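You operate a simulated robot arm through the tools that you are given. There is no shell and no other tool. Be economical: measure what you need, move in short steps, check, and stop when the job is done.

You are at the controls of a simulated two-armed robot. One attempt, no reset.

## Task
Pick up the sesame jar that expires last from the top of the service table with one hand, pass it to the other hand and put it in the yellow tray. Set down upright: sesame jar.

Only the result counts: the job must be done as asked and must still hold three seconds after the hand-in. Knocking over, shifting, dropping, spilling or breaking anything else fails it.

## Robot
Two 7-joint arms with two-finger parallel grippers on one trunk, on a base that drives. Base frame: it is fixed to the floor where the robot stands at the start and does not move with it; the origin is under the middle of the robot, x ahead of it, y to its left, z up. Readings come in m, rad, newtons and seconds.
The left shoulder is at the start at [0.11, 0.169, 1.476], the right one opposite. With the tool pointing down near the work surface each hand reaches from about 0.36 to 0.72 m from the robot's upright axis, wherever it stands, measured 20 degrees to its own side. Places, roughly: yellow tray (20x15 cm) [1.78, 0.7, 0.96]. Payload 1.57 kg a hand.
The TCP of each hand is the grasp point between the finger pads, 0.03 m short of the fingertips. In the tool frame z runs along the fingers and y along their closing line. The gripper opens to 0.08 m. The fingers are 0.017 m wide and 0.012 m thick; the gripper's body (0.04 by 0.082 m) begins 0.08 m behind the TCP.
Orientation is that of the tool frame in the base frame, as [roll, pitch, yaw] about the fixed x, y, z axes, in that order (R = Rz(yaw) Ry(pitch) Rx(roll)). With the fingers straight down and closing along the base's y, the tool's x points along the base's -x, its y along +y and its z along -z.

## Interface
- The arms move only by the tool play_rows. It takes "left_series", "right_series" or both (then of equal length, played together; a hand with none holds still); each is a list that holds one entry, the list of rows, each a list of 7 numbers: the shift along the tool's x, y, z in units of 40 mm (1.0 is 40 mm), then the turn, a rotation vector about the tool's x, y, z in units of 6 degrees (1.0 is 6 degrees), then the opening, from 0 (shut) to 1 (fully open). In form: [[[tx, ty, tz, ax, ay, az, hand], ...]]. A call has 1 to 8 rows; each row shifts and turns the commanded pose from where the row before left it, along the tool's axes as they then stand. A call with a number of a shift or a turn outside -1 to 1 is refused whole. Each row takes 0.2 s and may step no farther than 0.05 m and 0.15 rad from the row before; otherwise, or with a gripper value out of range, the whole call is refused. A pose out of reach is approached as far as the arm can. The call stops where the force on the tool passes 40 N (or 10 N more than at its start, if that is more) or the arm is blocked; 0.2 s more then pass. Each finger travels about 0.072 m/s and halts on what it meets, pressing with about 24 N; the grip force reading is that of the motor and also rises with nothing between the fingers. The clock runs only during rows and for 0.2 s after the last one: add rows that do not move to give the fingers time. The reply holds the time, the measured pose of the TCP, the force on the tool along the base axes, the opening and the grip force, in the units named above and with some noise, with the torque about the TCP (base axes, N m) and any sound that the robot's microphone picked up.
- Cameras (640 x 400 px; columns grow to the right, rows downward): "scene" is now at [0.1567, 0.0217, 1.6633]; the picture's right is [0.26, -0.97, 0.00], its down [-0.70, -0.19, -0.69] and it looks along [0.67, 0.18, -0.72] (base axes); focal length 274 px, centre (320, 200). "left" rides on the left gripper at [0.072, 0.007, -0.122] in its tool frame; the picture's right is [-0.09, 1.00, 0.00], its down [-0.84, -0.08, -0.54] and it looks along [-0.54, -0.05, 0.84] (tool axes); focal length 238 px, centre (320, 200). "right" rides on the right gripper at [0.072, -0.007, -0.122] in its tool frame; the picture's right is [0.09, 1.00, 0.00], its down [-0.84, 0.08, -0.54] and it looks along [-0.54, 0.05, 0.84] (tool axes); focal length 238 px, centre (320, 200). There is no depth. A picture from a camera that has moved, and an enlarged one, comes with that camera's place and axes in the base frame and with its lens.
- get_image(camera): a new picture of that camera. No time passes.
- raise_lower(by): slides the trunk up (or, below 0, down) by that many m; the arms and the scene camera ride with it, the base frame stays. It gives what a move gives, with no picture.
- drive_base(legs): drives the robot by 1 to 6 legs, each [ahead, left, turn to the left] in m, m and rad, along the robot's own axes; the way and the turn of a leg run together, so that a leg with both is an arc; at most 1.5 m and 3.142 rad a leg. The arms and the cameras ride along, it lands a little off, and it stops where it bumps. It gives what a move gives.
- pan_tilt(pan, tilt): turns the head with the scene camera to pan (to the left, within 1.501 rad either way) and tilt (down, from -0.506 to 1.204), counted from straight ahead of the robot. It gives what a move gives.
- inspect(camera, box): a new picture of the part [left, top, right, bottom] of that camera's present view, enlarged. No time passes.
- finish_job(): hands the job in; it is judged then, once.

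Go step by step. Nothing tells you exact positions but the pictures and the camera data: compare them with the known pose of the tool, close in by small moves and look again before you grip or let go. The budget is 120 turns and 100 pictures, counting those below and the enlarged ones. Unless the task says otherwise, let go and move clear before handing in, and close with one line.

The tools are called after "Emit:" as name(argument=value, ...) on one line, values as JSON. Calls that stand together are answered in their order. play_rows: Moves the arms, as the interface text tells. Its arguments: {"type":"object","properties":{"left_series":{"type":"array"},"right_series":{"type":"array"}},"required":[]} The other tools are called the same way: raise_lower (by) slides the trunk up or down; drive_base (legs) drives the base; pan_tilt (pan, tilt) turns the head that bears the scene camera; get_image (camera) takes a picture; inspect (camera, box) takes an enlarged picture of a part of a camera's view; finish_job () hands the job in.

At the start:

```text
clock: 0.0
left_ee_pos: [0.5335, 0.4705, 1.0143]
left_tool_rot: [3.141, 0.0, 3.141]
left_wrist_force: [0.8, 0.3, 0.1]
left_wrist_torque: [-0.02, 0.01, -0.01]
left_finger_gap: 0.0798
left_grasp_force: 0.0
right_ee_pos: [0.7112, -0.0387, 1.0416]
right_tool_rot: [3.141, 0.0, -3.14]
right_wrist_force: [0.9, 0.6, -0.7]
right_wrist_torque: [-0.03, -0.03, -0.02]
right_finger_gap: 0.08
right_grasp_force: 0.1
trunk travel left (down, up): [-0.79, 0.1]
robot x, y, heading: [0.0006, 0.0004, -0.001]
head pan, tilt: [0.258, 0.81]
```

scene: 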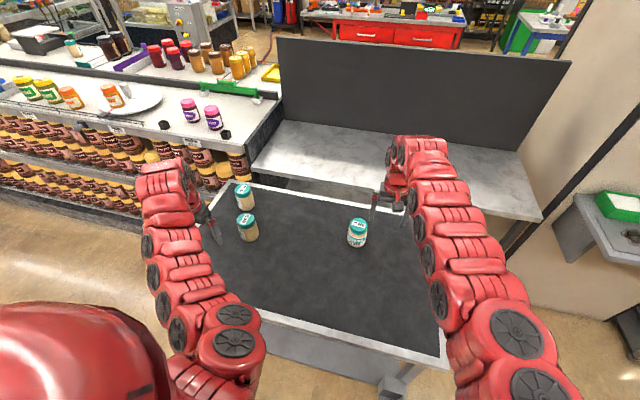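
right: 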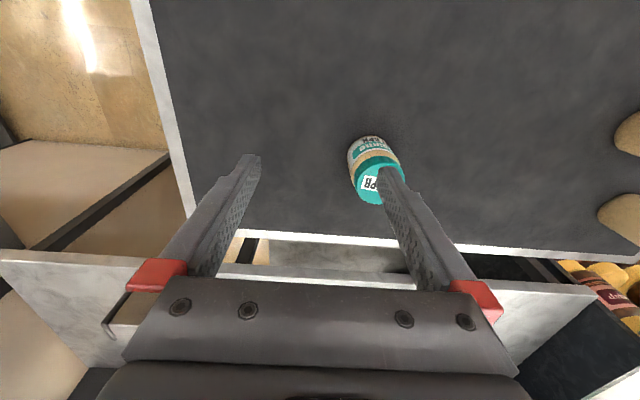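
left: 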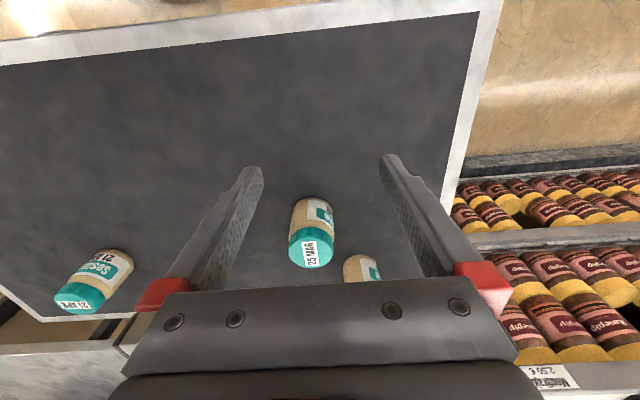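

I see three sesame jars with dates on their lids on the service table. I will read the dates enlarged.

Emit:
inspect(camera="scene", box=[220, 170, 280, 250])

Emit:
inspect(camera="scene", box=[330, 205, 390, 255])

Emit:
inspect(camera="right", box=[330, 125, 420, 215])

Emit:
inspect(camera="left", box=[40, 180, 400, 330])

```text
5.00 times, centred on (250, 210) of scene
camera zoom: at [0.1567, 0.0217, 1.6633], right [0.26, -0.97, 0.0], down [-0.7, -0.19, -0.69], along [0.67, 0.18, -0.72], focal length 1368 px, centre (670, 150)
```

zoom: 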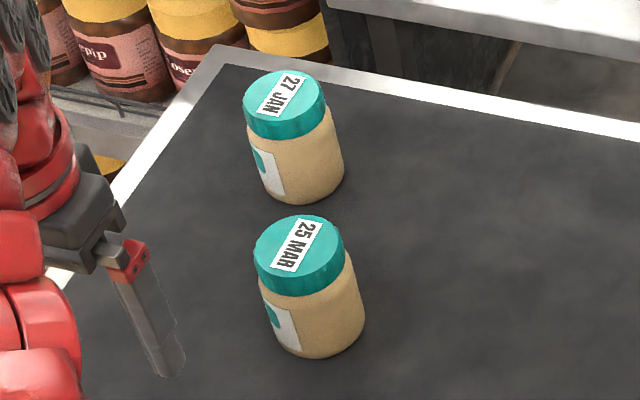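

```text
8.00 times, centred on (360, 230) of scene
camera zoom: at [0.1567, 0.0217, 1.6633], right [0.26, -0.97, 0.0], down [-0.7, -0.19, -0.69], along [0.67, 0.18, -0.72], focal length 2189 px, centre (0, -40)
```

zoom: 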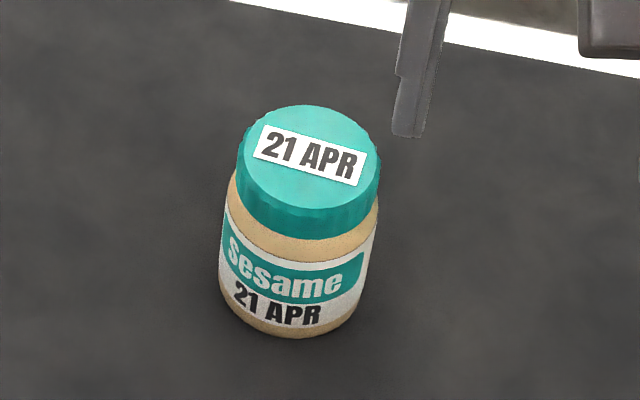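

```text
4.44 times, centred on (375, 170) of right
camera zoom: at [0.6399, -0.0473, 1.1652], right [-0.09, 1.0, 0.0], down [0.84, 0.08, 0.54], along [0.54, 0.05, -0.84], focal length 1059 px, centre (76, 333)
```

zoom: 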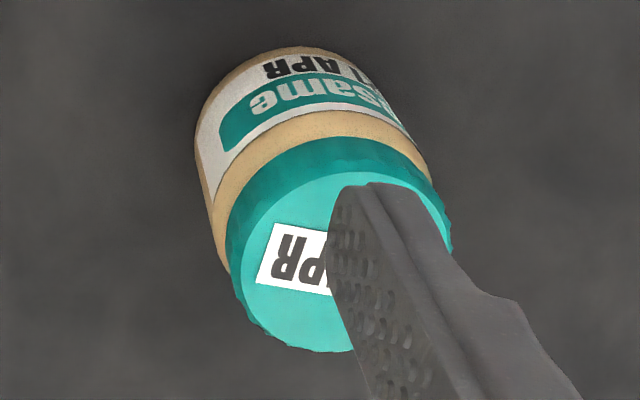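

```text
1.78 times, centred on (220, 255) of left
camera zoom: at [0.4604, 0.4783, 1.1359], right [0.09, 1.0, 0.0], down [0.84, -0.08, 0.54], along [0.54, -0.05, -0.84], focal length 424 px, centre (498, 102)
```

zoom: 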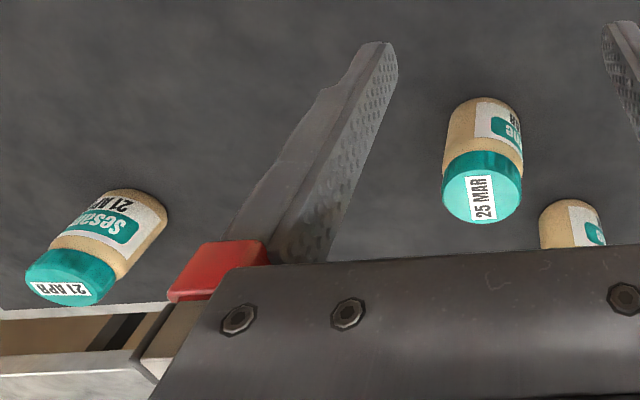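

The dates read 27 JAN, 25 MAR and 21 APR, so I want the 21 APR jar, with its lid at roughly (0.79, 0.046, 0.877). The right hand will grip it low from its right side. The left hand can then take the lid from above, so I first turn the right hand.

Emit:
play_rows(right_series=[[[0, -0.5, 0, 0, 0, 1, 1], [0, -0.5, 0, 0, 0, 1, 1], [0, -0.5, 0, 0, 0, 1, 1], [0, 0, 0, 0, 0, 1, 1], [0, 0, 0, 0, 0, 1, 1], [0, 0, 0, 0, 0, 1, 1], [0, 0, 0, 0, 0, 1, 1], [0, 0, 0, 0, 0, 1, 1]]])

Emit:
play_rows(right_series=[[[0, 0, 0, 0, 0, 1, 1], [0, 0, 0, 0, 0, 1, 1], [0, 0, 0, 0, 0, 1, 1], [0, 0, 0, 0, 0, 1, 1], [0, 0, 0, 0, 0, 1, 1], [0, 0, 0, 0, 0, 1, 1], [0, 0, 0, 0, 0, 1, 1], [0, 0, 0, 0, 0, 0, 1]]])

```text
clock: 1.8
left_ee_pos: [0.5332, 0.4713, 1.0142]
left_tool_rot: [-3.141, 0.0, -3.141]
left_wrist_force: [-0.2, -1.0, -0.2]
left_wrist_torque: [0.02, 0.0, 0.01]
left_finger_gap: 0.0801
left_grasp_force: 0.1
right_ee_pos: [0.706, -0.1002, 1.0431]
right_tool_rot: [3.14, 0.0, 2.301]
right_wrist_force: [0.3, 0.2, 0.5]
right_wrist_torque: [-0.01, -0.02, 0.02]
right_finger_gap: 0.0799
right_grasp_force: 0.1
trunk travel left (down, up): [-0.79, 0.1]
robot x, y, heading: [0.0016, 0.0008, -0.002]
head pan, tilt: [0.258, 0.81]
```

```text
clock: 3.6
left_ee_pos: [0.5327, 0.4719, 1.014]
left_tool_rot: [3.142, 0.0, 3.141]
left_wrist_force: [0.1, 0.4, -0.2]
left_wrist_torque: [0.01, -0.01, 0.01]
left_finger_gap: 0.0801
left_grasp_force: 0.1
right_ee_pos: [0.7063, -0.1, 1.0421]
right_tool_rot: [3.141, 0.001, 1.568]
right_wrist_force: [-1.0, 0.8, 0.7]
right_wrist_torque: [0.01, 0.02, 0.0]
right_finger_gap: 0.0799
right_grasp_force: 0.0
trunk travel left (down, up): [-0.79, 0.1]
robot x, y, heading: [0.002, -0.0064, 0.002]
head pan, tilt: [0.258, 0.81]
```

The right hand has turned 90° and its tool x now points left. Next I tilt the fingers toward the left.

Emit:
play_rows(right_series=[[[0, 0, 0, 0, 1, 0, 1], [0, 0, 0, 0, 1, 0, 1], [0, 0, 0, 0, 1, 0, 1], [0, 0, 0, 0, 1, 0, 1], [0, 0, 0, 0, 1, 0, 1], [0, 0, 0, 0, 1, 0, 1], [0, 0, 0, 0, 1, 0, 1], [0, 0, 0, 0, 0, 0, 1]]])

Emit:
play_rows(right_series=[[[0, 0, 0, 0, 1, 0, 1], [0, 0, 0, 0, 1, 0, 1], [0, 0, 0, 0, 1, 0, 1], [0, 0, 0, 0, 1, 0, 1], [0, 0, 0, 0, 0.67, 0, 1], [0, 0, 0, 0, 0, 0, 1]]])

Emit:
get_image(camera="right")

Emit:
get_image(camera="scene")

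```text
clock: 5.4
left_ee_pos: [0.5336, 0.4722, 1.013]
left_tool_rot: [-3.14, 0.0, -3.14]
left_wrist_force: [0.9, 0.1, 0.9]
left_wrist_torque: [-0.02, -0.01, 0.03]
left_finger_gap: 0.08
left_grasp_force: 0.0
right_ee_pos: [0.7053, -0.0987, 1.0419]
right_tool_rot: [3.141, -0.734, 1.573]
right_wrist_force: [1.2, 0.2, -0.7]
right_wrist_torque: [0.03, 0.01, -0.01]
right_finger_gap: 0.0802
right_grasp_force: 0.0
trunk travel left (down, up): [-0.79, 0.1]
robot x, y, heading: [0.0007, -0.0031, -0.003]
head pan, tilt: [0.258, 0.81]
```

```text
clock: 6.8
left_ee_pos: [0.5324, 0.4727, 1.0129]
left_tool_rot: [-3.14, 0.0, 3.14]
left_wrist_force: [0.4, 1.1, -0.9]
left_wrist_torque: [0.0, 0.02, -0.02]
left_finger_gap: 0.0797
left_grasp_force: 0.2
right_ee_pos: [0.6585, -0.0969, 1.0336]
right_tool_rot: [3.14, -1.222, 1.572]
right_wrist_force: [-0.1, 0.1, 0.5]
right_wrist_torque: [-0.02, -0.01, 0.01]
right_finger_gap: 0.0801
right_grasp_force: 0.1
right hand out of reach, approached as far as the arm can: row 1, 3, 4
trunk travel left (down, up): [-0.79, 0.1]
robot x, y, heading: [0.0022, -0.0025, -0.002]
head pan, tilt: [0.258, 0.81]
```

```text
92 pictures are left
camera right: at [0.6514, -0.1878, 1.1438], right [1.0, 0.03, 0.09], down [0.08, -0.8, -0.6], along [0.05, 0.61, -0.79], focal length 238 px, centre (320, 200)
```

right: 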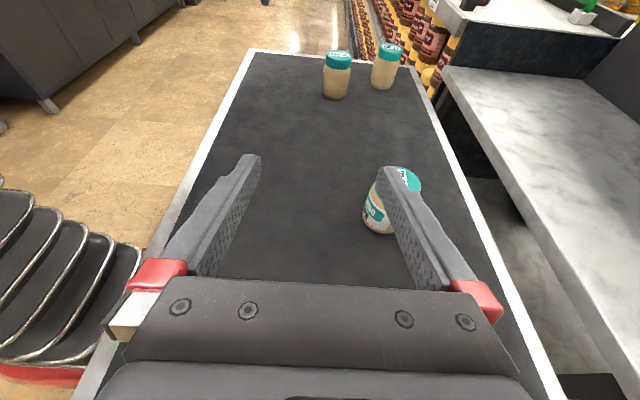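

```text
91 pictures are left
camera scene: at [0.1567, 0.0231, 1.6633], right [0.26, -0.97, 0.0], down [-0.7, -0.19, -0.69], along [0.67, 0.18, -0.72], focal length 274 px, centre (320, 200)
```

scene: 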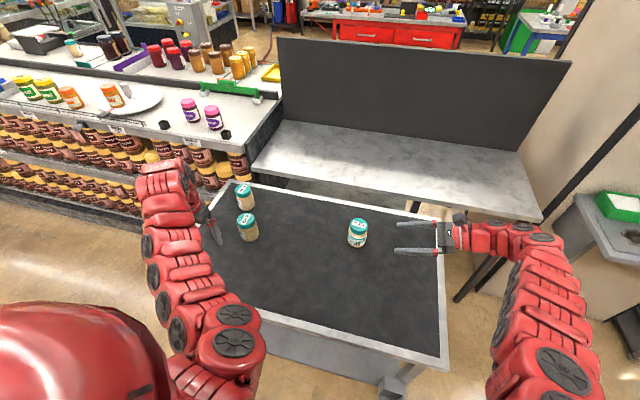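

The tilt works, but reaching x≈0.79 from a pure side approach is marginal. I will yaw the right hand about 42° forward, and lift the left hand at the same time so the trunk can come down.

Emit:
play_rows(right_series=[[[0, 0, 0, -0.94, 0, 0.342, 1], [0, 0, 0, -0.94, 0, 0.342, 1], [0, 0, 0, -0.94, 0, 0.342, 1], [0, 0, 0, -0.94, 0, 0.342, 1], [0, 0, 0, -0.94, 0, 0.342, 1], [0, 0, 0, -0.94, 0, 0.342, 1], [0, 0, 0, -0.94, 0, 0.342, 1], [0, 0, 0, 0, 0, 0, 1]]], left_series=[[[0, 0, -1, 0, 0, 0, 1], [0, 0, -1, 0, 0, 0, 1], [0, 0, -1, 0, 0, 0, 1], [0, 0, -1, 0, 0, 0, 1], [0, 0, -1, 0, 0, 0, 1], [0, 0, 0, 0, 0, 0, 1], [0, 0, 0, 0, 0, 0, 1], [0, 0, 0, 0, 0, 0, 1]]])

```text
clock: 8.6
left_ee_pos: [0.5422, 0.4758, 1.0547]
left_tool_rot: [-3.139, -0.003, -3.141]
left_wrist_force: [0.1, -1.0, -0.5]
left_wrist_torque: [0.0, -0.02, -0.03]
left_finger_gap: 0.0799
left_grasp_force: 0.2
left hand out of reach, approached as far as the arm can: row 1, 2, 3, 4, 5
right_ee_pos: [0.6937, -0.1111, 1.0084]
right_tool_rot: [-3.139, -1.224, 0.836]
right_wrist_force: [-0.3, -0.2, 0.2]
right_wrist_torque: [-0.02, -0.02, -0.01]
right_finger_gap: 0.08
right_grasp_force: 0.0
right hand out of reach, approached as far as the arm can: row 6, 7
trunk travel left (down, up): [-0.79, 0.1]
robot x, y, heading: [-0.0007, -0.0025, 0.001]
head pan, tilt: [0.258, 0.81]
```

The right hand now points forward-left. I will lower it with the jar still well in front, then check its reach.

Emit:
play_rows(right_series=[[[-0.9, 0, 0.325, 0, 0, 0, 1], [-0.9, 0, 0.325, 0, 0, 0, 1], [-0.9, 0, 0.325, 0, 0, 0, 1], [0, 0, 0, 0, 0, 0, 1]]])

Emit:
get_image(camera="right")

```text
clock: 9.6
left_ee_pos: [0.5412, 0.4763, 1.0546]
left_tool_rot: [-3.139, -0.004, 3.141]
left_wrist_force: [-0.6, 0.8, -0.7]
left_wrist_torque: [0.02, 0.01, 0.03]
left_finger_gap: 0.0798
left_grasp_force: 0.1
right_ee_pos: [0.6949, -0.1116, 0.8936]
right_tool_rot: [-3.139, -1.221, 0.835]
right_wrist_force: [0.2, 0.3, -0.2]
right_wrist_torque: [-0.02, 0.0, 0.01]
right_finger_gap: 0.08
right_grasp_force: 0.0
trunk travel left (down, up): [-0.79, 0.1]
robot x, y, heading: [0.0022, 0.0007, 0.0]
head pan, tilt: [0.258, 0.81]
```

```text
90 pictures are left
camera right: at [0.6296, -0.1747, 1.0043], right [0.76, -0.64, 0.09], down [-0.48, -0.64, -0.6], along [0.44, 0.42, -0.79], focal length 238 px, centre (320, 200)
```

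right: 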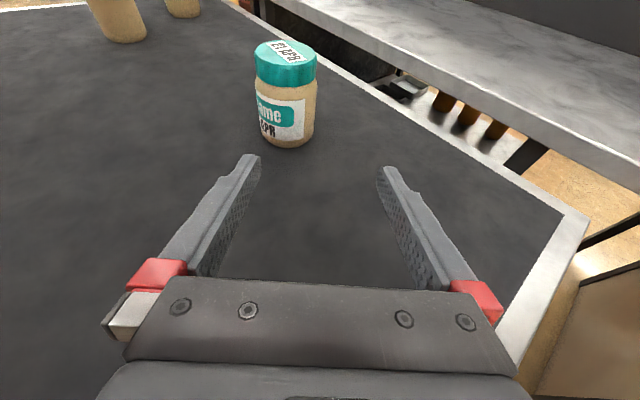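

The hand reaches fine. The jar is near (0.785, 0.05), the table is at z≈0.798 and the jar top is at ≈0.893. I line up laterally and lower the hand to the grip height.

Emit:
play_rows(right_series=[[[-0.646, -0.525, 0.235, 0, 0, 0, 1], [-0.646, -0.525, 0.235, 0, 0, 0, 1], [0, 0, 0, 0, 0, 0, 1]]])

Emit:
get_image(camera="right")

Emit:
get_image(camera="scene")

```text
clock: 10.4
left_ee_pos: [0.5421, 0.4766, 1.0545]
left_tool_rot: [-3.141, -0.004, 3.141]
left_wrist_force: [-0.1, 1.0, 0.1]
left_wrist_torque: [-0.01, 0.0, 0.05]
left_finger_gap: 0.0801
left_grasp_force: 0.0
right_ee_pos: [0.6661, -0.0843, 0.8386]
right_tool_rot: [3.14, -1.224, 0.839]
right_wrist_force: [0.4, 0.4, -0.9]
right_wrist_torque: [-0.05, 0.03, -0.02]
right_finger_gap: 0.0801
right_grasp_force: 0.1
trunk travel left (down, up): [-0.79, 0.1]
robot x, y, heading: [0.0, 0.0013, 0.001]
head pan, tilt: [0.258, 0.81]
```

```text
89 pictures are left
camera right: at [0.6003, -0.1471, 0.949], right [0.76, -0.64, 0.09], down [-0.47, -0.64, -0.6], along [0.44, 0.42, -0.79], focal length 238 px, centre (320, 200)
```

right: 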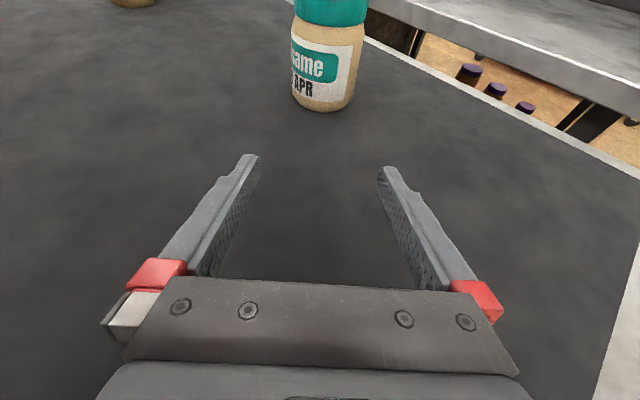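

```text
88 pictures are left
camera scene: at [0.1567, 0.0216, 1.6634], right [0.26, -0.97, 0.0], down [-0.7, -0.19, -0.69], along [0.67, 0.18, -0.72], focal length 274 px, centre (320, 200)
```

scene: 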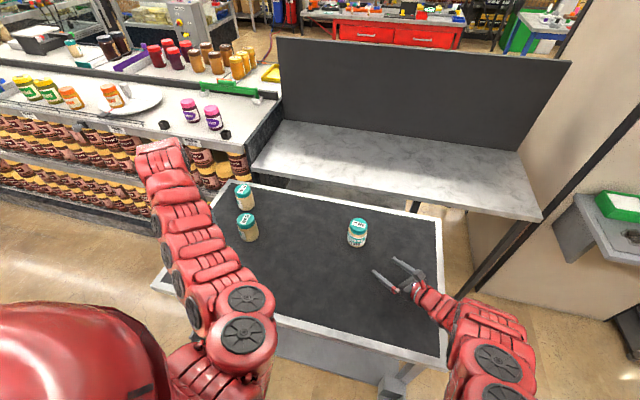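

The jar is laterally aligned and about 0.178 m ahead. I advance most of the way and recheck before the fingers straddle it.

Emit:
play_rows(right_series=[[[0.342, 0, 0.94, 0, 0, 0, 1], [0.342, 0, 0.94, 0, 0, 0, 1], [0.17, 0, 0.47, 0, 0, 0, 1], [0, 0, 0, 0, 0, 0, 1]]])

Emit:
get_image(camera="right")

Emit:
inspect(camera="scene", box=[320, 200, 440, 290])

```text
clock: 11.4
left_ee_pos: [0.5417, 0.4757, 1.0559]
left_tool_rot: [-3.139, -0.002, 3.141]
left_wrist_force: [0.1, -0.2, -0.4]
left_wrist_torque: [0.01, -0.01, 0.02]
left_finger_gap: 0.0798
left_grasp_force: 0.1
right_ee_pos: [0.7218, -0.0176, 0.8482]
right_tool_rot: [3.141, -1.223, 0.835]
right_wrist_force: [0.0, 0.2, 0.3]
right_wrist_torque: [0.0, 0.0, -0.01]
right_finger_gap: 0.08
right_grasp_force: 0.0
right hand out of reach, approached as far as the arm can: row 2, 3
trunk travel left (down, up): [-0.79, 0.1]
robot x, y, heading: [-0.0051, -0.0011, -0.004]
head pan, tilt: [0.258, 0.81]
```

```text
87 pictures are left
camera right: at [0.6564, -0.0808, 0.9579], right [0.76, -0.64, 0.09], down [-0.48, -0.64, -0.6], along [0.44, 0.42, -0.79], focal length 238 px, centre (320, 200)
```

right: 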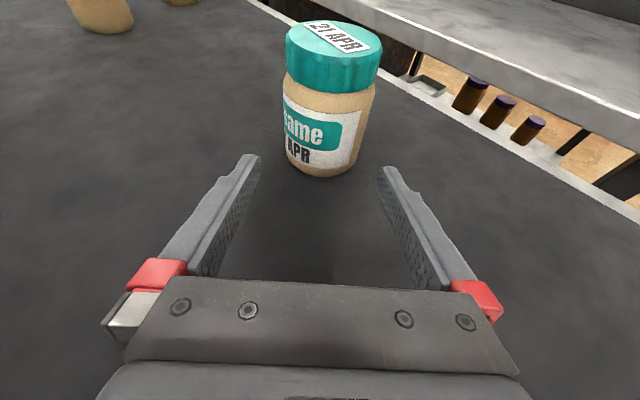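

```text
4.44 times, centred on (380, 245) of scene
camera zoom: at [0.1568, 0.0214, 1.6633], right [0.26, -0.97, 0.0], down [-0.7, -0.19, -0.69], along [0.67, 0.18, -0.72], focal length 1216 px, centre (53, 0)
```

zoom: 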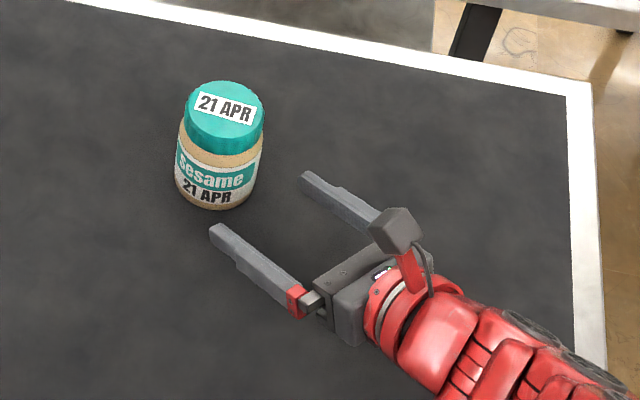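

The arm is at its reach limit about 0.09 m short. I look down to see how much room the base has in front of the table.

Emit:
pan_tilt(pan=0.0, tilt=1.2)

Emit:
get_image(camera="scene")

```text
clock: 12.3
left_ee_pos: [0.5414, 0.4761, 1.0547]
left_tool_rot: [-3.141, -0.005, -3.141]
left_wrist_force: [0.9, -0.4, -0.3]
left_wrist_torque: [0.01, 0.0, 0.01]
left_finger_gap: 0.0798
left_grasp_force: 0.1
right_ee_pos: [0.7213, -0.0171, 0.8476]
right_tool_rot: [3.141, -1.222, 0.837]
right_wrist_force: [-1.0, 1.1, -0.6]
right_wrist_torque: [0.0, -0.03, 0.0]
right_finger_gap: 0.0801
right_grasp_force: 0.0
trunk travel left (down, up): [-0.79, 0.1]
robot x, y, heading: [-0.0002, -0.0015, 0.002]
head pan, tilt: [0.0, 1.201]
```

```text
85 pictures are left
camera scene: at [0.1351, 0.0012, 1.6365], right [0.0, -1.0, 0.0], down [-0.93, 0.0, -0.36], along [0.36, 0.0, -0.93], focal length 274 px, centre (320, 200)
```

scene: 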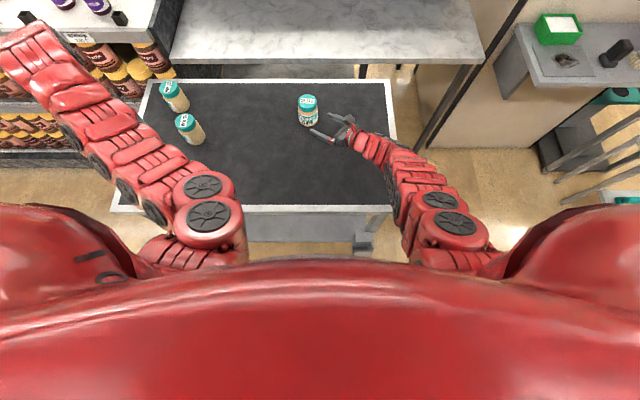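

The base has little room, so I will lower the trunk instead. First I raise the right hand 0.1 m, then drop the trunk by the same amount.

Emit:
play_rows(right_series=[[[0.783, 0, -0.285, 0, 0, 0, 1], [0.783, 0, -0.285, 0, 0, 0, 1], [0.783, 0, -0.285, 0, 0, 0, 1], [0, 0, 0, 0, 0, 0, 1]]])

Emit:
raise_lower(by=-0.1)

Emit:
get_image(camera="right")

```text
clock: 13.3
left_ee_pos: [0.542, 0.4759, 1.0541]
left_tool_rot: [-3.138, -0.004, 3.141]
left_wrist_force: [-0.8, -0.5, -0.4]
left_wrist_torque: [0.02, -0.04, 0.02]
left_finger_gap: 0.08
left_grasp_force: 0.0
right_ee_pos: [0.7203, -0.0184, 0.949]
right_tool_rot: [3.14, -1.221, 0.836]
right_wrist_force: [-0.4, -0.1, -0.2]
right_wrist_torque: [0.03, -0.02, 0.04]
right_finger_gap: 0.08
right_grasp_force: 0.1
trunk travel left (down, up): [-0.79, 0.1]
robot x, y, heading: [-0.0017, -0.0, -0.011]
head pan, tilt: [0.0, 1.201]
```

```text
clock: 14.6
left_ee_pos: [0.5414, 0.4763, 0.9537]
left_tool_rot: [-3.139, -0.002, 3.141]
left_wrist_force: [0.8, 0.0, 0.2]
left_wrist_torque: [-0.02, -0.01, -0.01]
left_finger_gap: 0.0801
left_grasp_force: 0.1
right_ee_pos: [0.72, -0.0159, 0.8486]
right_tool_rot: [-3.141, -1.223, 0.84]
right_wrist_force: [0.9, 0.3, 0.3]
right_wrist_torque: [0.02, -0.04, 0.01]
right_finger_gap: 0.0802
right_grasp_force: 0.0
trunk travel left (down, up): [-0.69, 0.2]
robot x, y, heading: [-0.0026, 0.0014, 0.007]
head pan, tilt: [0.0, 1.201]
```

```text
84 pictures are left
camera right: at [0.6548, -0.0801, 0.9585], right [0.76, -0.64, 0.09], down [-0.47, -0.64, -0.6], along [0.44, 0.42, -0.79], focal length 238 px, centre (320, 200)
```

right: 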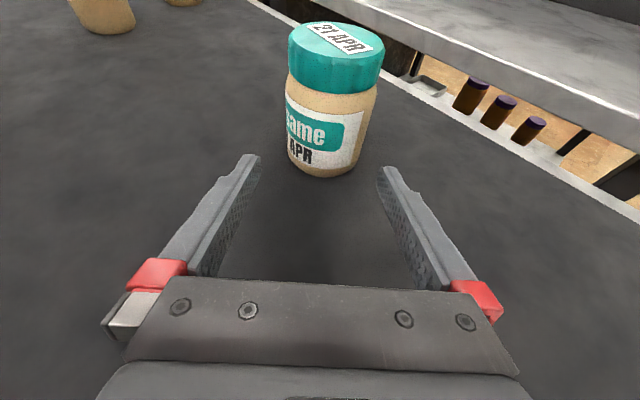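

The jar is about 5 mm to tool +y and 0.08 m ahead. I correct that, lower slightly, and advance until the tips just begin to straddle.

Emit:
play_rows(right_series=[[[-0.28, 0.13, 0.1, 0, 0, 0, 1], [0.17, 0, 0.47, 0, 0, 0, 1], [0, 0, 0, 0, 0, 0, 1]]])

Emit:
get_image(camera="right")

```text
clock: 15.4
left_ee_pos: [0.542, 0.475, 0.9557]
left_tool_rot: [-3.141, -0.005, 3.141]
left_wrist_force: [0.4, -0.1, -0.5]
left_wrist_torque: [0.0, 0.0, 0.02]
left_finger_gap: 0.0799
left_grasp_force: 0.2
right_ee_pos: [0.7399, -0.0056, 0.8367]
right_tool_rot: [3.141, -1.223, 0.838]
right_wrist_force: [1.3, -0.7, 0.0]
right_wrist_torque: [-0.02, -0.02, -0.01]
right_finger_gap: 0.0798
right_grasp_force: 0.0
trunk travel left (down, up): [-0.69, 0.2]
robot x, y, heading: [0.0009, 0.0029, -0.002]
head pan, tilt: [0.0, 1.201]
```

```text
83 pictures are left
camera right: at [0.6736, -0.0693, 0.9474], right [0.76, -0.64, 0.09], down [-0.47, -0.64, -0.6], along [0.44, 0.42, -0.79], focal length 238 px, centre (320, 200)
```

right: 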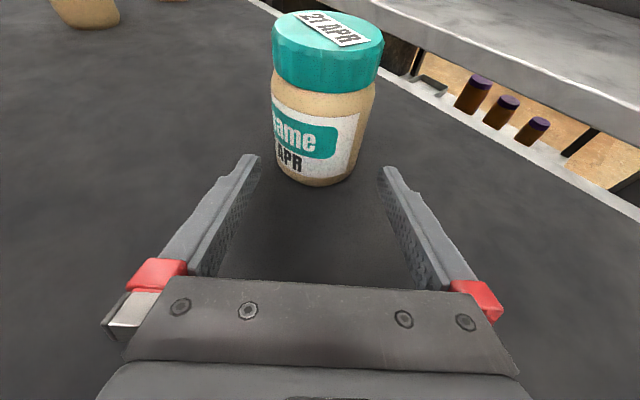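

The jar is now about 4 mm to tool −y. I correct that and move in half way.

Emit:
play_rows(right_series=[[[0, -0.1, 0, 0, 0, 0, 1], [0.17, 0, 0.47, 0, 0, 0, 1], [0, 0, 0, 0, 0, 0, 1]]])

Emit:
get_image(camera="right")

```text
clock: 16.2
left_ee_pos: [0.5402, 0.4758, 0.9549]
left_tool_rot: [-3.14, -0.006, 3.142]
left_wrist_force: [0.6, -0.1, 0.6]
left_wrist_torque: [0.01, -0.02, 0.04]
left_finger_gap: 0.08
left_grasp_force: 0.0
right_ee_pos: [0.7473, 0.0116, 0.8367]
right_tool_rot: [-3.14, -1.222, 0.837]
right_wrist_force: [0.0, 0.2, 0.3]
right_wrist_torque: [-0.02, 0.01, 0.0]
right_finger_gap: 0.0801
right_grasp_force: 0.0
trunk travel left (down, up): [-0.69, 0.2]
robot x, y, heading: [-0.0012, -0.0003, 0.002]
head pan, tilt: [0.0, 1.201]
```

```text
82 pictures are left
camera right: at [0.6827, -0.0511, 0.946], right [0.76, -0.64, 0.09], down [-0.48, -0.64, -0.6], along [0.44, 0.42, -0.79], focal length 238 px, centre (320, 200)
```

right: 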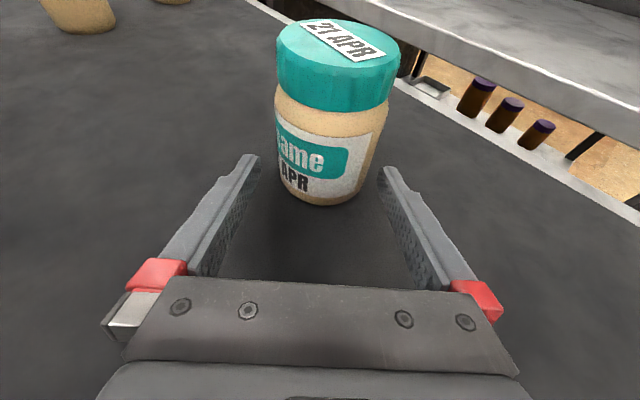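

The jar sits centred between the fingers. I advance the last 0.037 m and check.

Emit:
play_rows(right_series=[[[0.16, -0.03, 0.44, 0, 0, 0, 1], [0.16, 0, 0.44, 0, 0, 0, 1], [0, 0, 0, 0, 0, 0, 1]]])

Emit:
get_image(camera="right")

Emit:
inspect(camera="scene", box=[270, 70, 390, 160])

```text
clock: 17.0
left_ee_pos: [0.5421, 0.4754, 0.954]
left_tool_rot: [-3.14, -0.002, 3.14]
left_wrist_force: [0.6, 0.0, -0.2]
left_wrist_torque: [0.01, -0.01, -0.04]
left_finger_gap: 0.08
left_grasp_force: 0.1
right_ee_pos: [0.7711, 0.0406, 0.8355]
right_tool_rot: [-3.14, -1.221, 0.836]
right_wrist_force: [0.4, -0.4, 0.8]
right_wrist_torque: [0.02, 0.0, 0.01]
right_finger_gap: 0.0803
right_grasp_force: 0.0
trunk travel left (down, up): [-0.69, 0.2]
robot x, y, heading: [0.002, 0.001, -0.002]
head pan, tilt: [0.0, 1.201]
```

```text
81 pictures are left
camera right: at [0.707, -0.0223, 0.9462], right [0.76, -0.64, 0.09], down [-0.48, -0.64, -0.6], along [0.44, 0.42, -0.79], focal length 238 px, centre (320, 200)
```

right: 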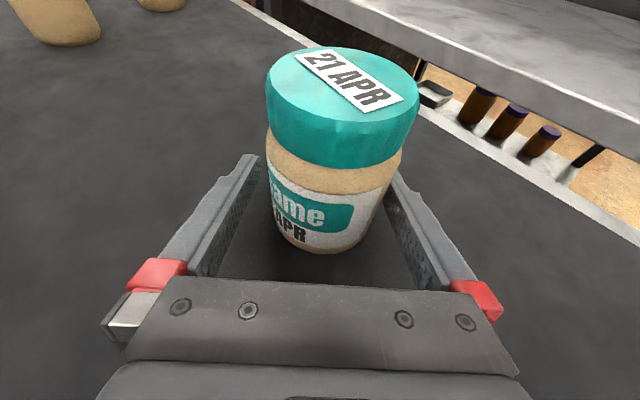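

```text
4.44 times, centred on (330, 115) of scene
camera zoom: at [0.135, 0.0007, 1.5364], right [0.0, -1.0, 0.0], down [-0.93, 0.0, -0.36], along [0.36, 0.0, -0.93], focal length 1216 px, centre (276, 578)
```

zoom: 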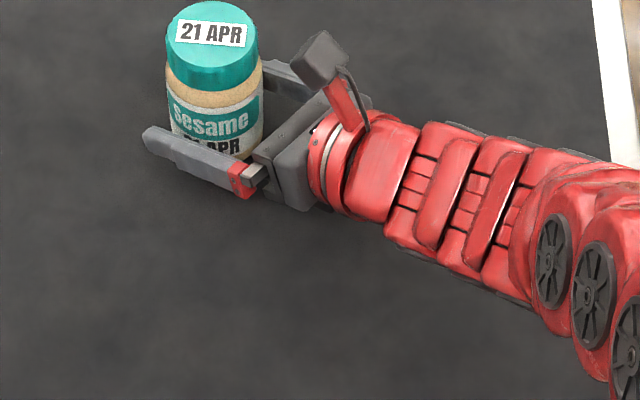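

The fingers straddle the jar body near its axis. I close the gripper.

Emit:
play_rows(right_series=[[[0.04, 0.05, 0.1, 0, 0, 0, 1], [0, 0, 0, 0, 0, 0, 0.5], [0, 0, 0, 0, 0, 0, 0.3], [0, 0, 0, 0, 0, 0, 0], [0, 0, 0, 0, 0, 0, 0], [0, 0, 0, 0, 0, 0, 0]]])

Emit:
get_image(camera="right")

```text
clock: 18.4
left_ee_pos: [0.5425, 0.4757, 0.9551]
left_tool_rot: [-3.141, -0.004, -3.14]
left_wrist_force: [0.4, 0.3, -0.3]
left_wrist_torque: [0.02, -0.01, 0.0]
left_finger_gap: 0.0798
left_grasp_force: 0.1
right_ee_pos: [0.7762, 0.0436, 0.8362]
right_tool_rot: [3.142, -1.224, 0.838]
right_wrist_force: [2.5, -2.9, 2.7]
right_wrist_torque: [-0.2, -0.04, 0.03]
right_finger_gap: 0.0669
right_grasp_force: 24.0
trunk travel left (down, up): [-0.69, 0.2]
robot x, y, heading: [0.001, 0.0007, 0.002]
head pan, tilt: [0.0, 1.201]
```

```text
79 pictures are left
camera right: at [0.7108, -0.0203, 0.9467], right [0.76, -0.64, 0.09], down [-0.47, -0.64, -0.6], along [0.44, 0.42, -0.79], focal length 238 px, centre (320, 200)
```

right: 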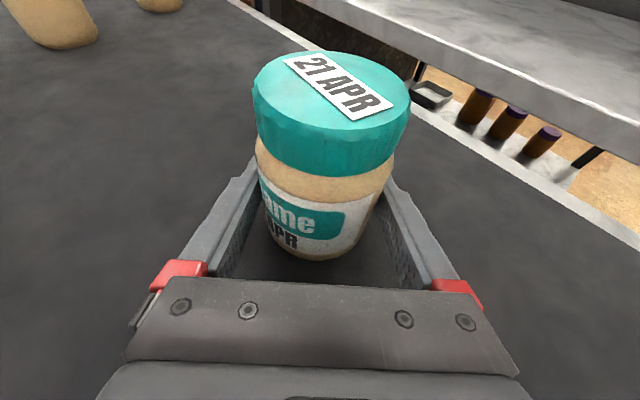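

The grip is firm with a 0.067 m gap at 24 N. I lift with the trunk, then pull the jar back toward the robot for the hand-over.

Emit:
raise_lower(by=0.1)

Emit:
pan_tilt(pan=0.1, tilt=0.95)

Emit:
get_image(camera="scene")

```text
clock: 19.7
left_ee_pos: [0.5413, 0.4758, 1.0534]
left_tool_rot: [-3.139, -0.003, -3.14]
left_wrist_force: [-0.2, -0.2, 0.0]
left_wrist_torque: [-0.03, 0.03, -0.04]
left_finger_gap: 0.0802
left_grasp_force: 0.0
right_ee_pos: [0.7764, 0.0433, 0.9356]
right_tool_rot: [-3.139, -1.22, 0.837]
right_wrist_force: [-0.6, 0.3, -3.0]
right_wrist_torque: [-0.02, 0.0, 0.02]
right_finger_gap: 0.067
right_grasp_force: 24.5
trunk travel left (down, up): [-0.79, 0.1]
robot x, y, heading: [-0.0035, 0.0009, -0.001]
head pan, tilt: [0.0, 1.201]
```

```text
clock: 20.5
left_ee_pos: [0.542, 0.4757, 1.0543]
left_tool_rot: [-3.137, -0.003, -3.139]
left_wrist_force: [-0.2, -0.6, -1.2]
left_wrist_torque: [0.0, -0.01, 0.03]
left_finger_gap: 0.0801
left_grasp_force: 0.1
right_ee_pos: [0.7769, 0.0433, 0.9357]
right_tool_rot: [-3.14, -1.221, 0.836]
right_wrist_force: [0.1, -0.8, -2.4]
right_wrist_torque: [0.01, 0.04, -0.02]
right_finger_gap: 0.0671
right_grasp_force: 24.2
trunk travel left (down, up): [-0.79, 0.1]
robot x, y, heading: [-0.0026, -0.0021, -0.003]
head pan, tilt: [0.099, 0.949]
```

```text
78 pictures are left
camera scene: at [0.1519, 0.0084, 1.6525], right [0.1, -1.0, 0.0], down [-0.81, -0.08, -0.58], along [0.58, 0.06, -0.81], focal length 274 px, centre (320, 200)
```

scene: 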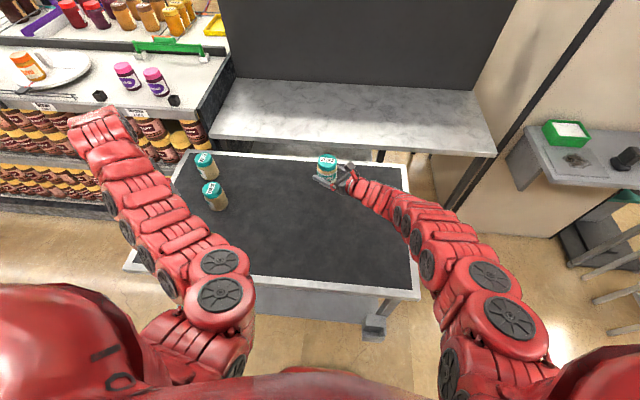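

The jar is lifted upright. I pull the right hand back about 0.15 m to the hand-over point and keep the left hand out to the side.

Emit:
play_rows(right_series=[[[-0.2, -0.66, -0.56, 0, 0, 0, 0], [-0.2, -0.66, -0.56, 0, 0, 0, 0], [-0.2, -0.66, -0.56, 0, 0, 0, 0], [-0.2, -0.66, -0.56, 0, 0, 0, 0], [0, 0, 0, 0, 0, 0, 0]]])

Emit:
get_image(camera="left")

Emit:
get_image(camera="right")

```text
clock: 21.7
left_ee_pos: [0.5417, 0.4743, 1.0542]
left_tool_rot: [-3.138, -0.003, 3.141]
left_wrist_force: [0.3, 0.5, -0.2]
left_wrist_torque: [0.03, 0.02, 0.01]
left_finger_gap: 0.0799
left_grasp_force: 0.1
right_ee_pos: [0.6686, 0.0439, 0.9363]
right_tool_rot: [3.141, -1.223, 0.838]
right_wrist_force: [0.0, -0.5, -2.3]
right_wrist_torque: [-0.02, 0.03, 0.01]
right_finger_gap: 0.0671
right_grasp_force: 24.3
right hand out of reach, approached as far as the arm can: row 4
trunk travel left (down, up): [-0.79, 0.1]
robot x, y, heading: [0.0011, 0.0018, -0.002]
head pan, tilt: [0.099, 0.949]
```

```text
77 pictures are left
camera left: at [0.4699, 0.4828, 1.1761], right [0.09, 1.0, 0.0], down [0.84, -0.08, 0.54], along [0.54, -0.05, -0.84], focal length 238 px, centre (320, 200)
```

left: 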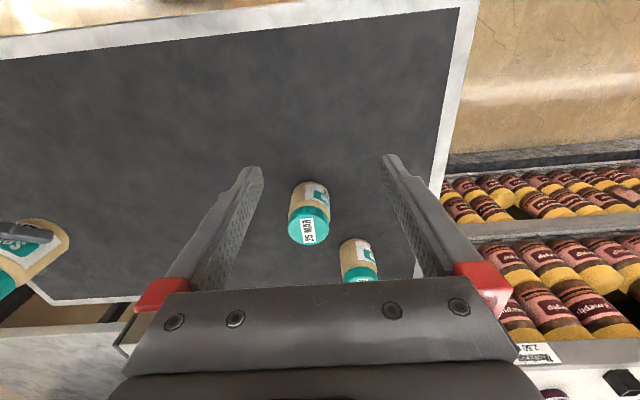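

```text
76 pictures are left
camera right: at [0.6039, -0.019, 1.0468], right [0.76, -0.64, 0.09], down [-0.47, -0.64, -0.6], along [0.44, 0.42, -0.79], focal length 238 px, centre (320, 200)
```

right: 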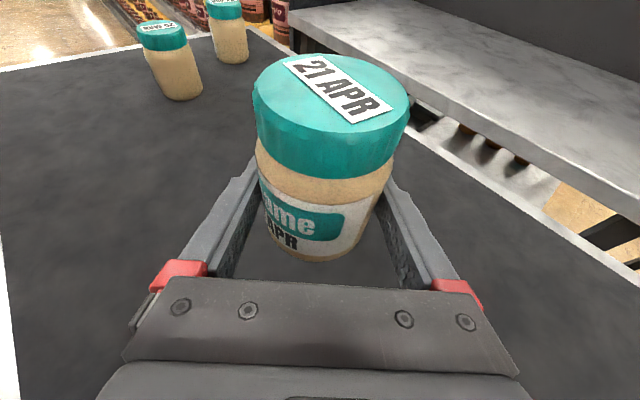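

The jar is at about (0.67, 0.046) with its lid top near z=0.993. I move the left hand toward it at its present height, stopping about 0.1 m to the side.

Emit:
play_rows(left_series=[[[-0.35, -1, 0, 0, 0, 0, 1], [-0.35, -1, 0, 0, 0, 0, 1], [-0.35, -1, 0, 0, 0, 0, 1], [-0.35, -1, 0, 0, 0, 0, 1], [-0.35, -1, 0, 0, 0, 0, 1], [-0.35, -1, 0, 0, 0, 0, 1], [-0.2, -0.75, 0, 0, 0, 0, 1], [0, 0, 0, 0, 0, 0, 1]]])

Emit:
get_image(camera="scene")

Emit:
get_image(camera="left")

```text
clock: 23.5
left_ee_pos: [0.6142, 0.3282, 1.0501]
left_tool_rot: [-3.139, -0.002, 3.14]
left_wrist_force: [1.0, 0.8, -0.4]
left_wrist_torque: [-0.02, -0.01, -0.02]
left_finger_gap: 0.0803
left_grasp_force: 0.1
left hand out of reach, approached as far as the arm can: row 1, 2, 3, 4, 5, 6
right_ee_pos: [0.6692, 0.0444, 0.9374]
right_tool_rot: [-3.14, -1.222, 0.839]
right_wrist_force: [0.4, 0.8, -2.4]
right_wrist_torque: [0.03, 0.01, -0.01]
right_finger_gap: 0.0668
right_grasp_force: 24.3
trunk travel left (down, up): [-0.79, 0.1]
robot x, y, heading: [0.0018, -0.002, 0.002]
head pan, tilt: [0.099, 0.949]
```

```text
75 pictures are left
camera scene: at [0.1517, 0.0093, 1.6526], right [0.1, -0.99, 0.0], down [-0.81, -0.08, -0.58], along [0.58, 0.06, -0.81], focal length 274 px, centre (320, 200)
```

scene: 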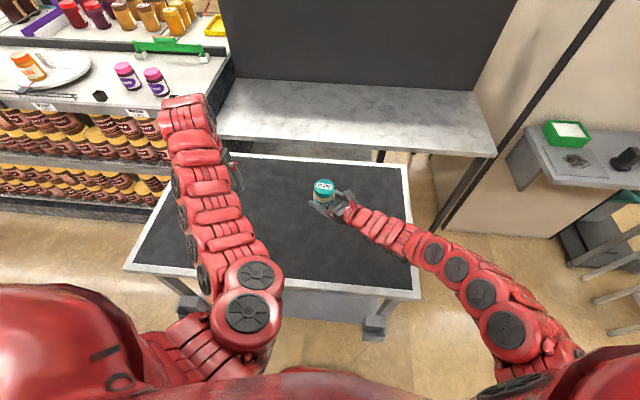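

```text
74 pictures are left
camera left: at [0.5426, 0.3351, 1.1723], right [0.09, 1.0, 0.0], down [0.84, -0.08, 0.54], along [0.54, -0.05, -0.84], focal length 238 px, centre (320, 200)
```

left: 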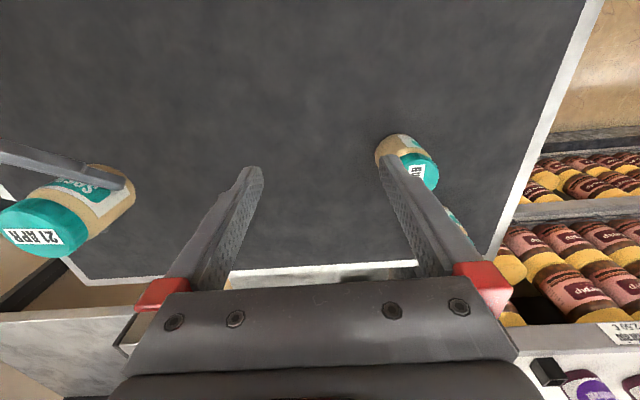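

The left arm moves poorly at that height. I lower both hands slightly, the jar by 0.04 m and the left hand by 0.03 m, and continue.

Emit:
play_rows(right_series=[[[-0.47, 0, 0.171, 0, 0, 0, 0], [-0.47, 0, 0.171, 0, 0, 0, 0], [0, 0, 0, 0, 0, 0, 0], [0, 0, 0, 0, 0, 0, 0], [0, 0, 0, 0, 0, 0, 0], [0, 0, 0, 0, 0, 0, 0], [0, 0, 0, 0, 0, 0, 0]]], left_series=[[[0, 0, 0.5, 0, 0, 0, 1], [0, 0, 0.4, 0, 0, 0, 1], [0, -1, 0, 0, 0, 0, 1], [0, -1, 0, 0, 0, 0, 1], [0, -1, 0, 0, 0, 0, 1], [0, -0.7, 0, 0, 0, 0, 1], [0, 0, 0, 0, 0, 0, 1]]])

```text
clock: 25.1
left_ee_pos: [0.6222, 0.1803, 1.0102]
left_tool_rot: [-3.14, -0.004, 3.14]
left_wrist_force: [-0.5, 0.0, 0.2]
left_wrist_torque: [-0.03, -0.01, 0.01]
left_finger_gap: 0.08
left_grasp_force: 0.1
left hand out of reach, approached as far as the arm can: row 4, 5
right_ee_pos: [0.6679, 0.0438, 0.897]
right_tool_rot: [-3.141, -1.221, 0.839]
right_wrist_force: [-1.0, 0.3, -3.1]
right_wrist_torque: [0.04, 0.0, 0.0]
right_finger_gap: 0.0671
right_grasp_force: 23.6
trunk travel left (down, up): [-0.79, 0.1]
robot x, y, heading: [-0.0011, -0.0019, -0.003]
head pan, tilt: [0.099, 0.949]
```

Now I rotate the left hand so its fingers close along the right hand's approach line.

Emit:
play_rows(left_series=[[[0, 0, 0, 0, 0, 1, 1], [0, 0, 0, 0, 0, 1, 1], [0, 0, 0, 0, 0, 1, 1], [0, 0, 0, 0, 0, 1, 1], [0, 0, 0, 0, 0, 1, 1], [0, 0, 0, 0, 0, 1, 1], [0, 0, 0, 0, 0, 1, 1], [0, 0, 0, 0, 0, 0, 1]]])

Emit:
get_image(camera="left")

Emit:
get_image(camera="right")

```text
clock: 26.9
left_ee_pos: [0.6209, 0.1795, 1.0087]
left_tool_rot: [-3.137, -0.002, 2.408]
left_wrist_force: [-0.3, -0.7, 0.8]
left_wrist_torque: [0.0, -0.01, 0.02]
left_finger_gap: 0.08
left_grasp_force: 0.1
right_ee_pos: [0.6663, 0.0438, 0.8974]
right_tool_rot: [-3.141, -1.221, 0.84]
right_wrist_force: [-0.5, 0.6, -2.6]
right_wrist_torque: [-0.02, 0.0, 0.0]
right_finger_gap: 0.0672
right_grasp_force: 24.1
trunk travel left (down, up): [-0.79, 0.1]
robot x, y, heading: [-0.0007, -0.0004, -0.003]
head pan, tilt: [0.099, 0.949]
```

```text
73 pictures are left
camera left: at [0.5727, 0.2337, 1.1308], right [0.74, 0.68, 0.0], down [0.57, -0.62, 0.54], along [0.36, -0.4, -0.84], focal length 238 px, centre (320, 200)
```

left: 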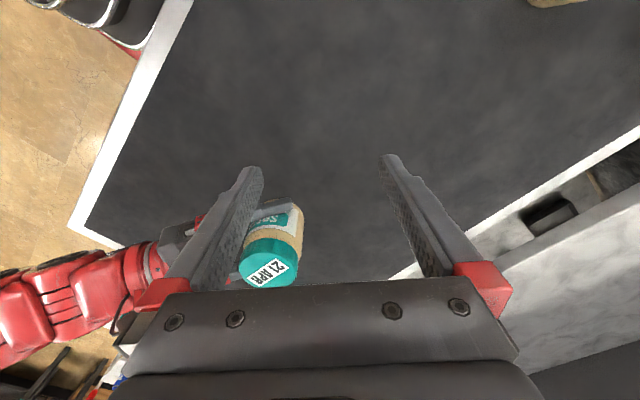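

```text
72 pictures are left
camera right: at [0.6026, -0.0194, 1.0071], right [0.76, -0.64, 0.09], down [-0.48, -0.64, -0.6], along [0.44, 0.42, -0.79], focal length 238 px, centre (320, 200)
```

right: 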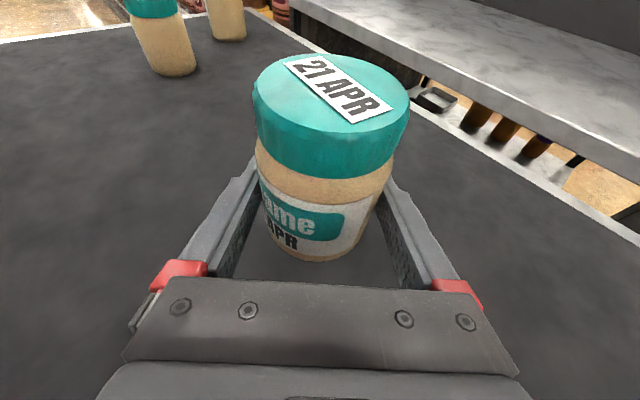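

The lid is at about (0.670, 0.050, 0.953) in both hand views. I move the left hand above it, with the tips about 2.5 cm over the lid.

Emit:
play_rows(left_series=[[[-0.77, -0.4, 0, 0, 0, 0, 1], [-0.77, -0.4, 0, 0, 0, 0, 1], [-0.77, -0.4, 0, 0, 0, 0, 1], [-0.77, -0.4, 0, 0, 0, 0, 1], [0, 0, 0, 0, 0, 0, 1]]])

Emit:
get_image(camera="left")

Emit:
get_image(camera="right")

Emit:
inspect(camera="scene", box=[260, 130, 420, 250])

```text
clock: 28.1
left_ee_pos: [0.6681, 0.0512, 1.0082]
left_tool_rot: [-3.137, -0.003, 2.41]
left_wrist_force: [-0.4, 0.5, -0.9]
left_wrist_torque: [-0.02, -0.01, 0.01]
left_finger_gap: 0.0804
left_grasp_force: 0.2
right_ee_pos: [0.6673, 0.0441, 0.8974]
right_tool_rot: [3.14, -1.222, 0.84]
right_wrist_force: [0.9, 0.8, -3.0]
right_wrist_torque: [-0.02, 0.0, 0.02]
right_finger_gap: 0.0672
right_grasp_force: 23.6
trunk travel left (down, up): [-0.79, 0.1]
robot x, y, heading: [-0.0036, 0.0012, -0.003]
head pan, tilt: [0.099, 0.949]
```

```text
71 pictures are left
camera left: at [0.6189, 0.1042, 1.1305], right [0.73, 0.68, 0.0], down [0.57, -0.62, 0.54], along [0.37, -0.4, -0.84], focal length 238 px, centre (320, 200)
```

left: 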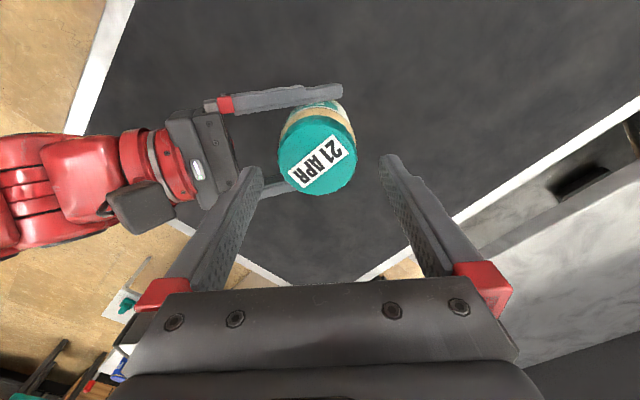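

```text
70 pictures are left
camera right: at [0.6024, -0.0187, 1.0073], right [0.76, -0.64, 0.09], down [-0.47, -0.64, -0.6], along [0.44, 0.42, -0.79], focal length 238 px, centre (320, 200)
```

right: 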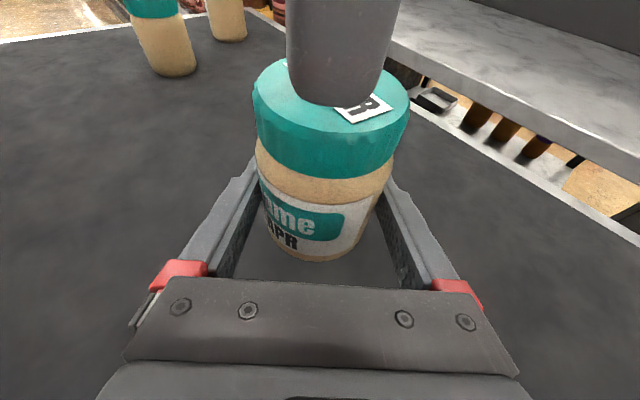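

```text
3.33 times, centred on (340, 190) of scene
camera zoom: at [0.1515, 0.0093, 1.6526], right [0.1, -0.99, 0.0], down [-0.81, -0.08, -0.58], along [0.58, 0.06, -0.81], focal length 912 px, centre (253, 233)
```

zoom: 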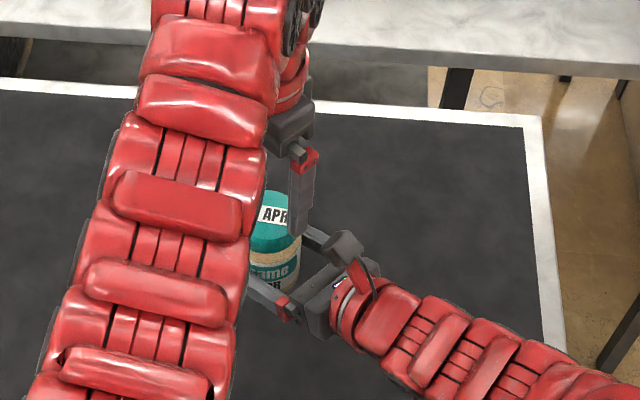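

The left hand is centred over the lid to within a few millimetres. I correct the offset and descend until the tips just pass the lid edge.

Emit:
play_rows(left_series=[[[-0.1, -0.06, 0.3, 0, 0, 0, 1], [0, 0, 0.45, 0, 0, 0, 1], [0, 0, 0, 0, 0, 0, 1]]])

Emit:
get_image(camera="left")

Emit:
get_image(camera="right")

```text
clock: 28.9
left_ee_pos: [0.6703, 0.0441, 0.9783]
left_tool_rot: [-3.139, -0.002, 2.408]
left_wrist_force: [0.5, -0.3, 0.5]
left_wrist_torque: [-0.02, 0.0, 0.01]
left_finger_gap: 0.0805
left_grasp_force: 0.1
right_ee_pos: [0.6674, 0.0434, 0.8978]
right_tool_rot: [-3.142, -1.222, 0.835]
right_wrist_force: [0.1, 0.4, -3.5]
right_wrist_torque: [0.01, 0.01, 0.0]
right_finger_gap: 0.0672
right_grasp_force: 24.0
trunk travel left (down, up): [-0.79, 0.1]
robot x, y, heading: [-0.001, 0.0003, -0.002]
head pan, tilt: [0.099, 0.949]
```

```text
68 pictures are left
camera left: at [0.6213, 0.0983, 1.1005], right [0.73, 0.68, 0.0], down [0.57, -0.62, 0.54], along [0.37, -0.4, -0.84], focal length 238 px, centre (320, 200)
```

left: 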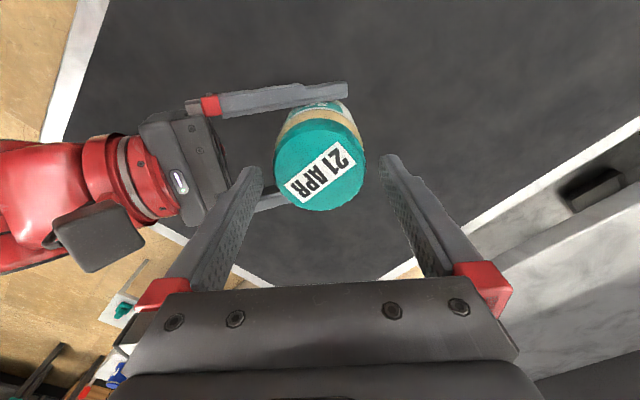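

```text
67 pictures are left
camera right: at [0.6025, -0.0197, 1.0072], right [0.76, -0.64, 0.09], down [-0.47, -0.64, -0.6], along [0.44, 0.42, -0.79], focal length 238 px, centre (320, 200)
```

right: 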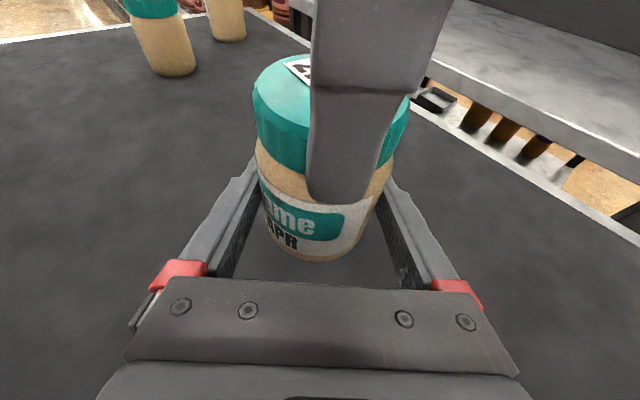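

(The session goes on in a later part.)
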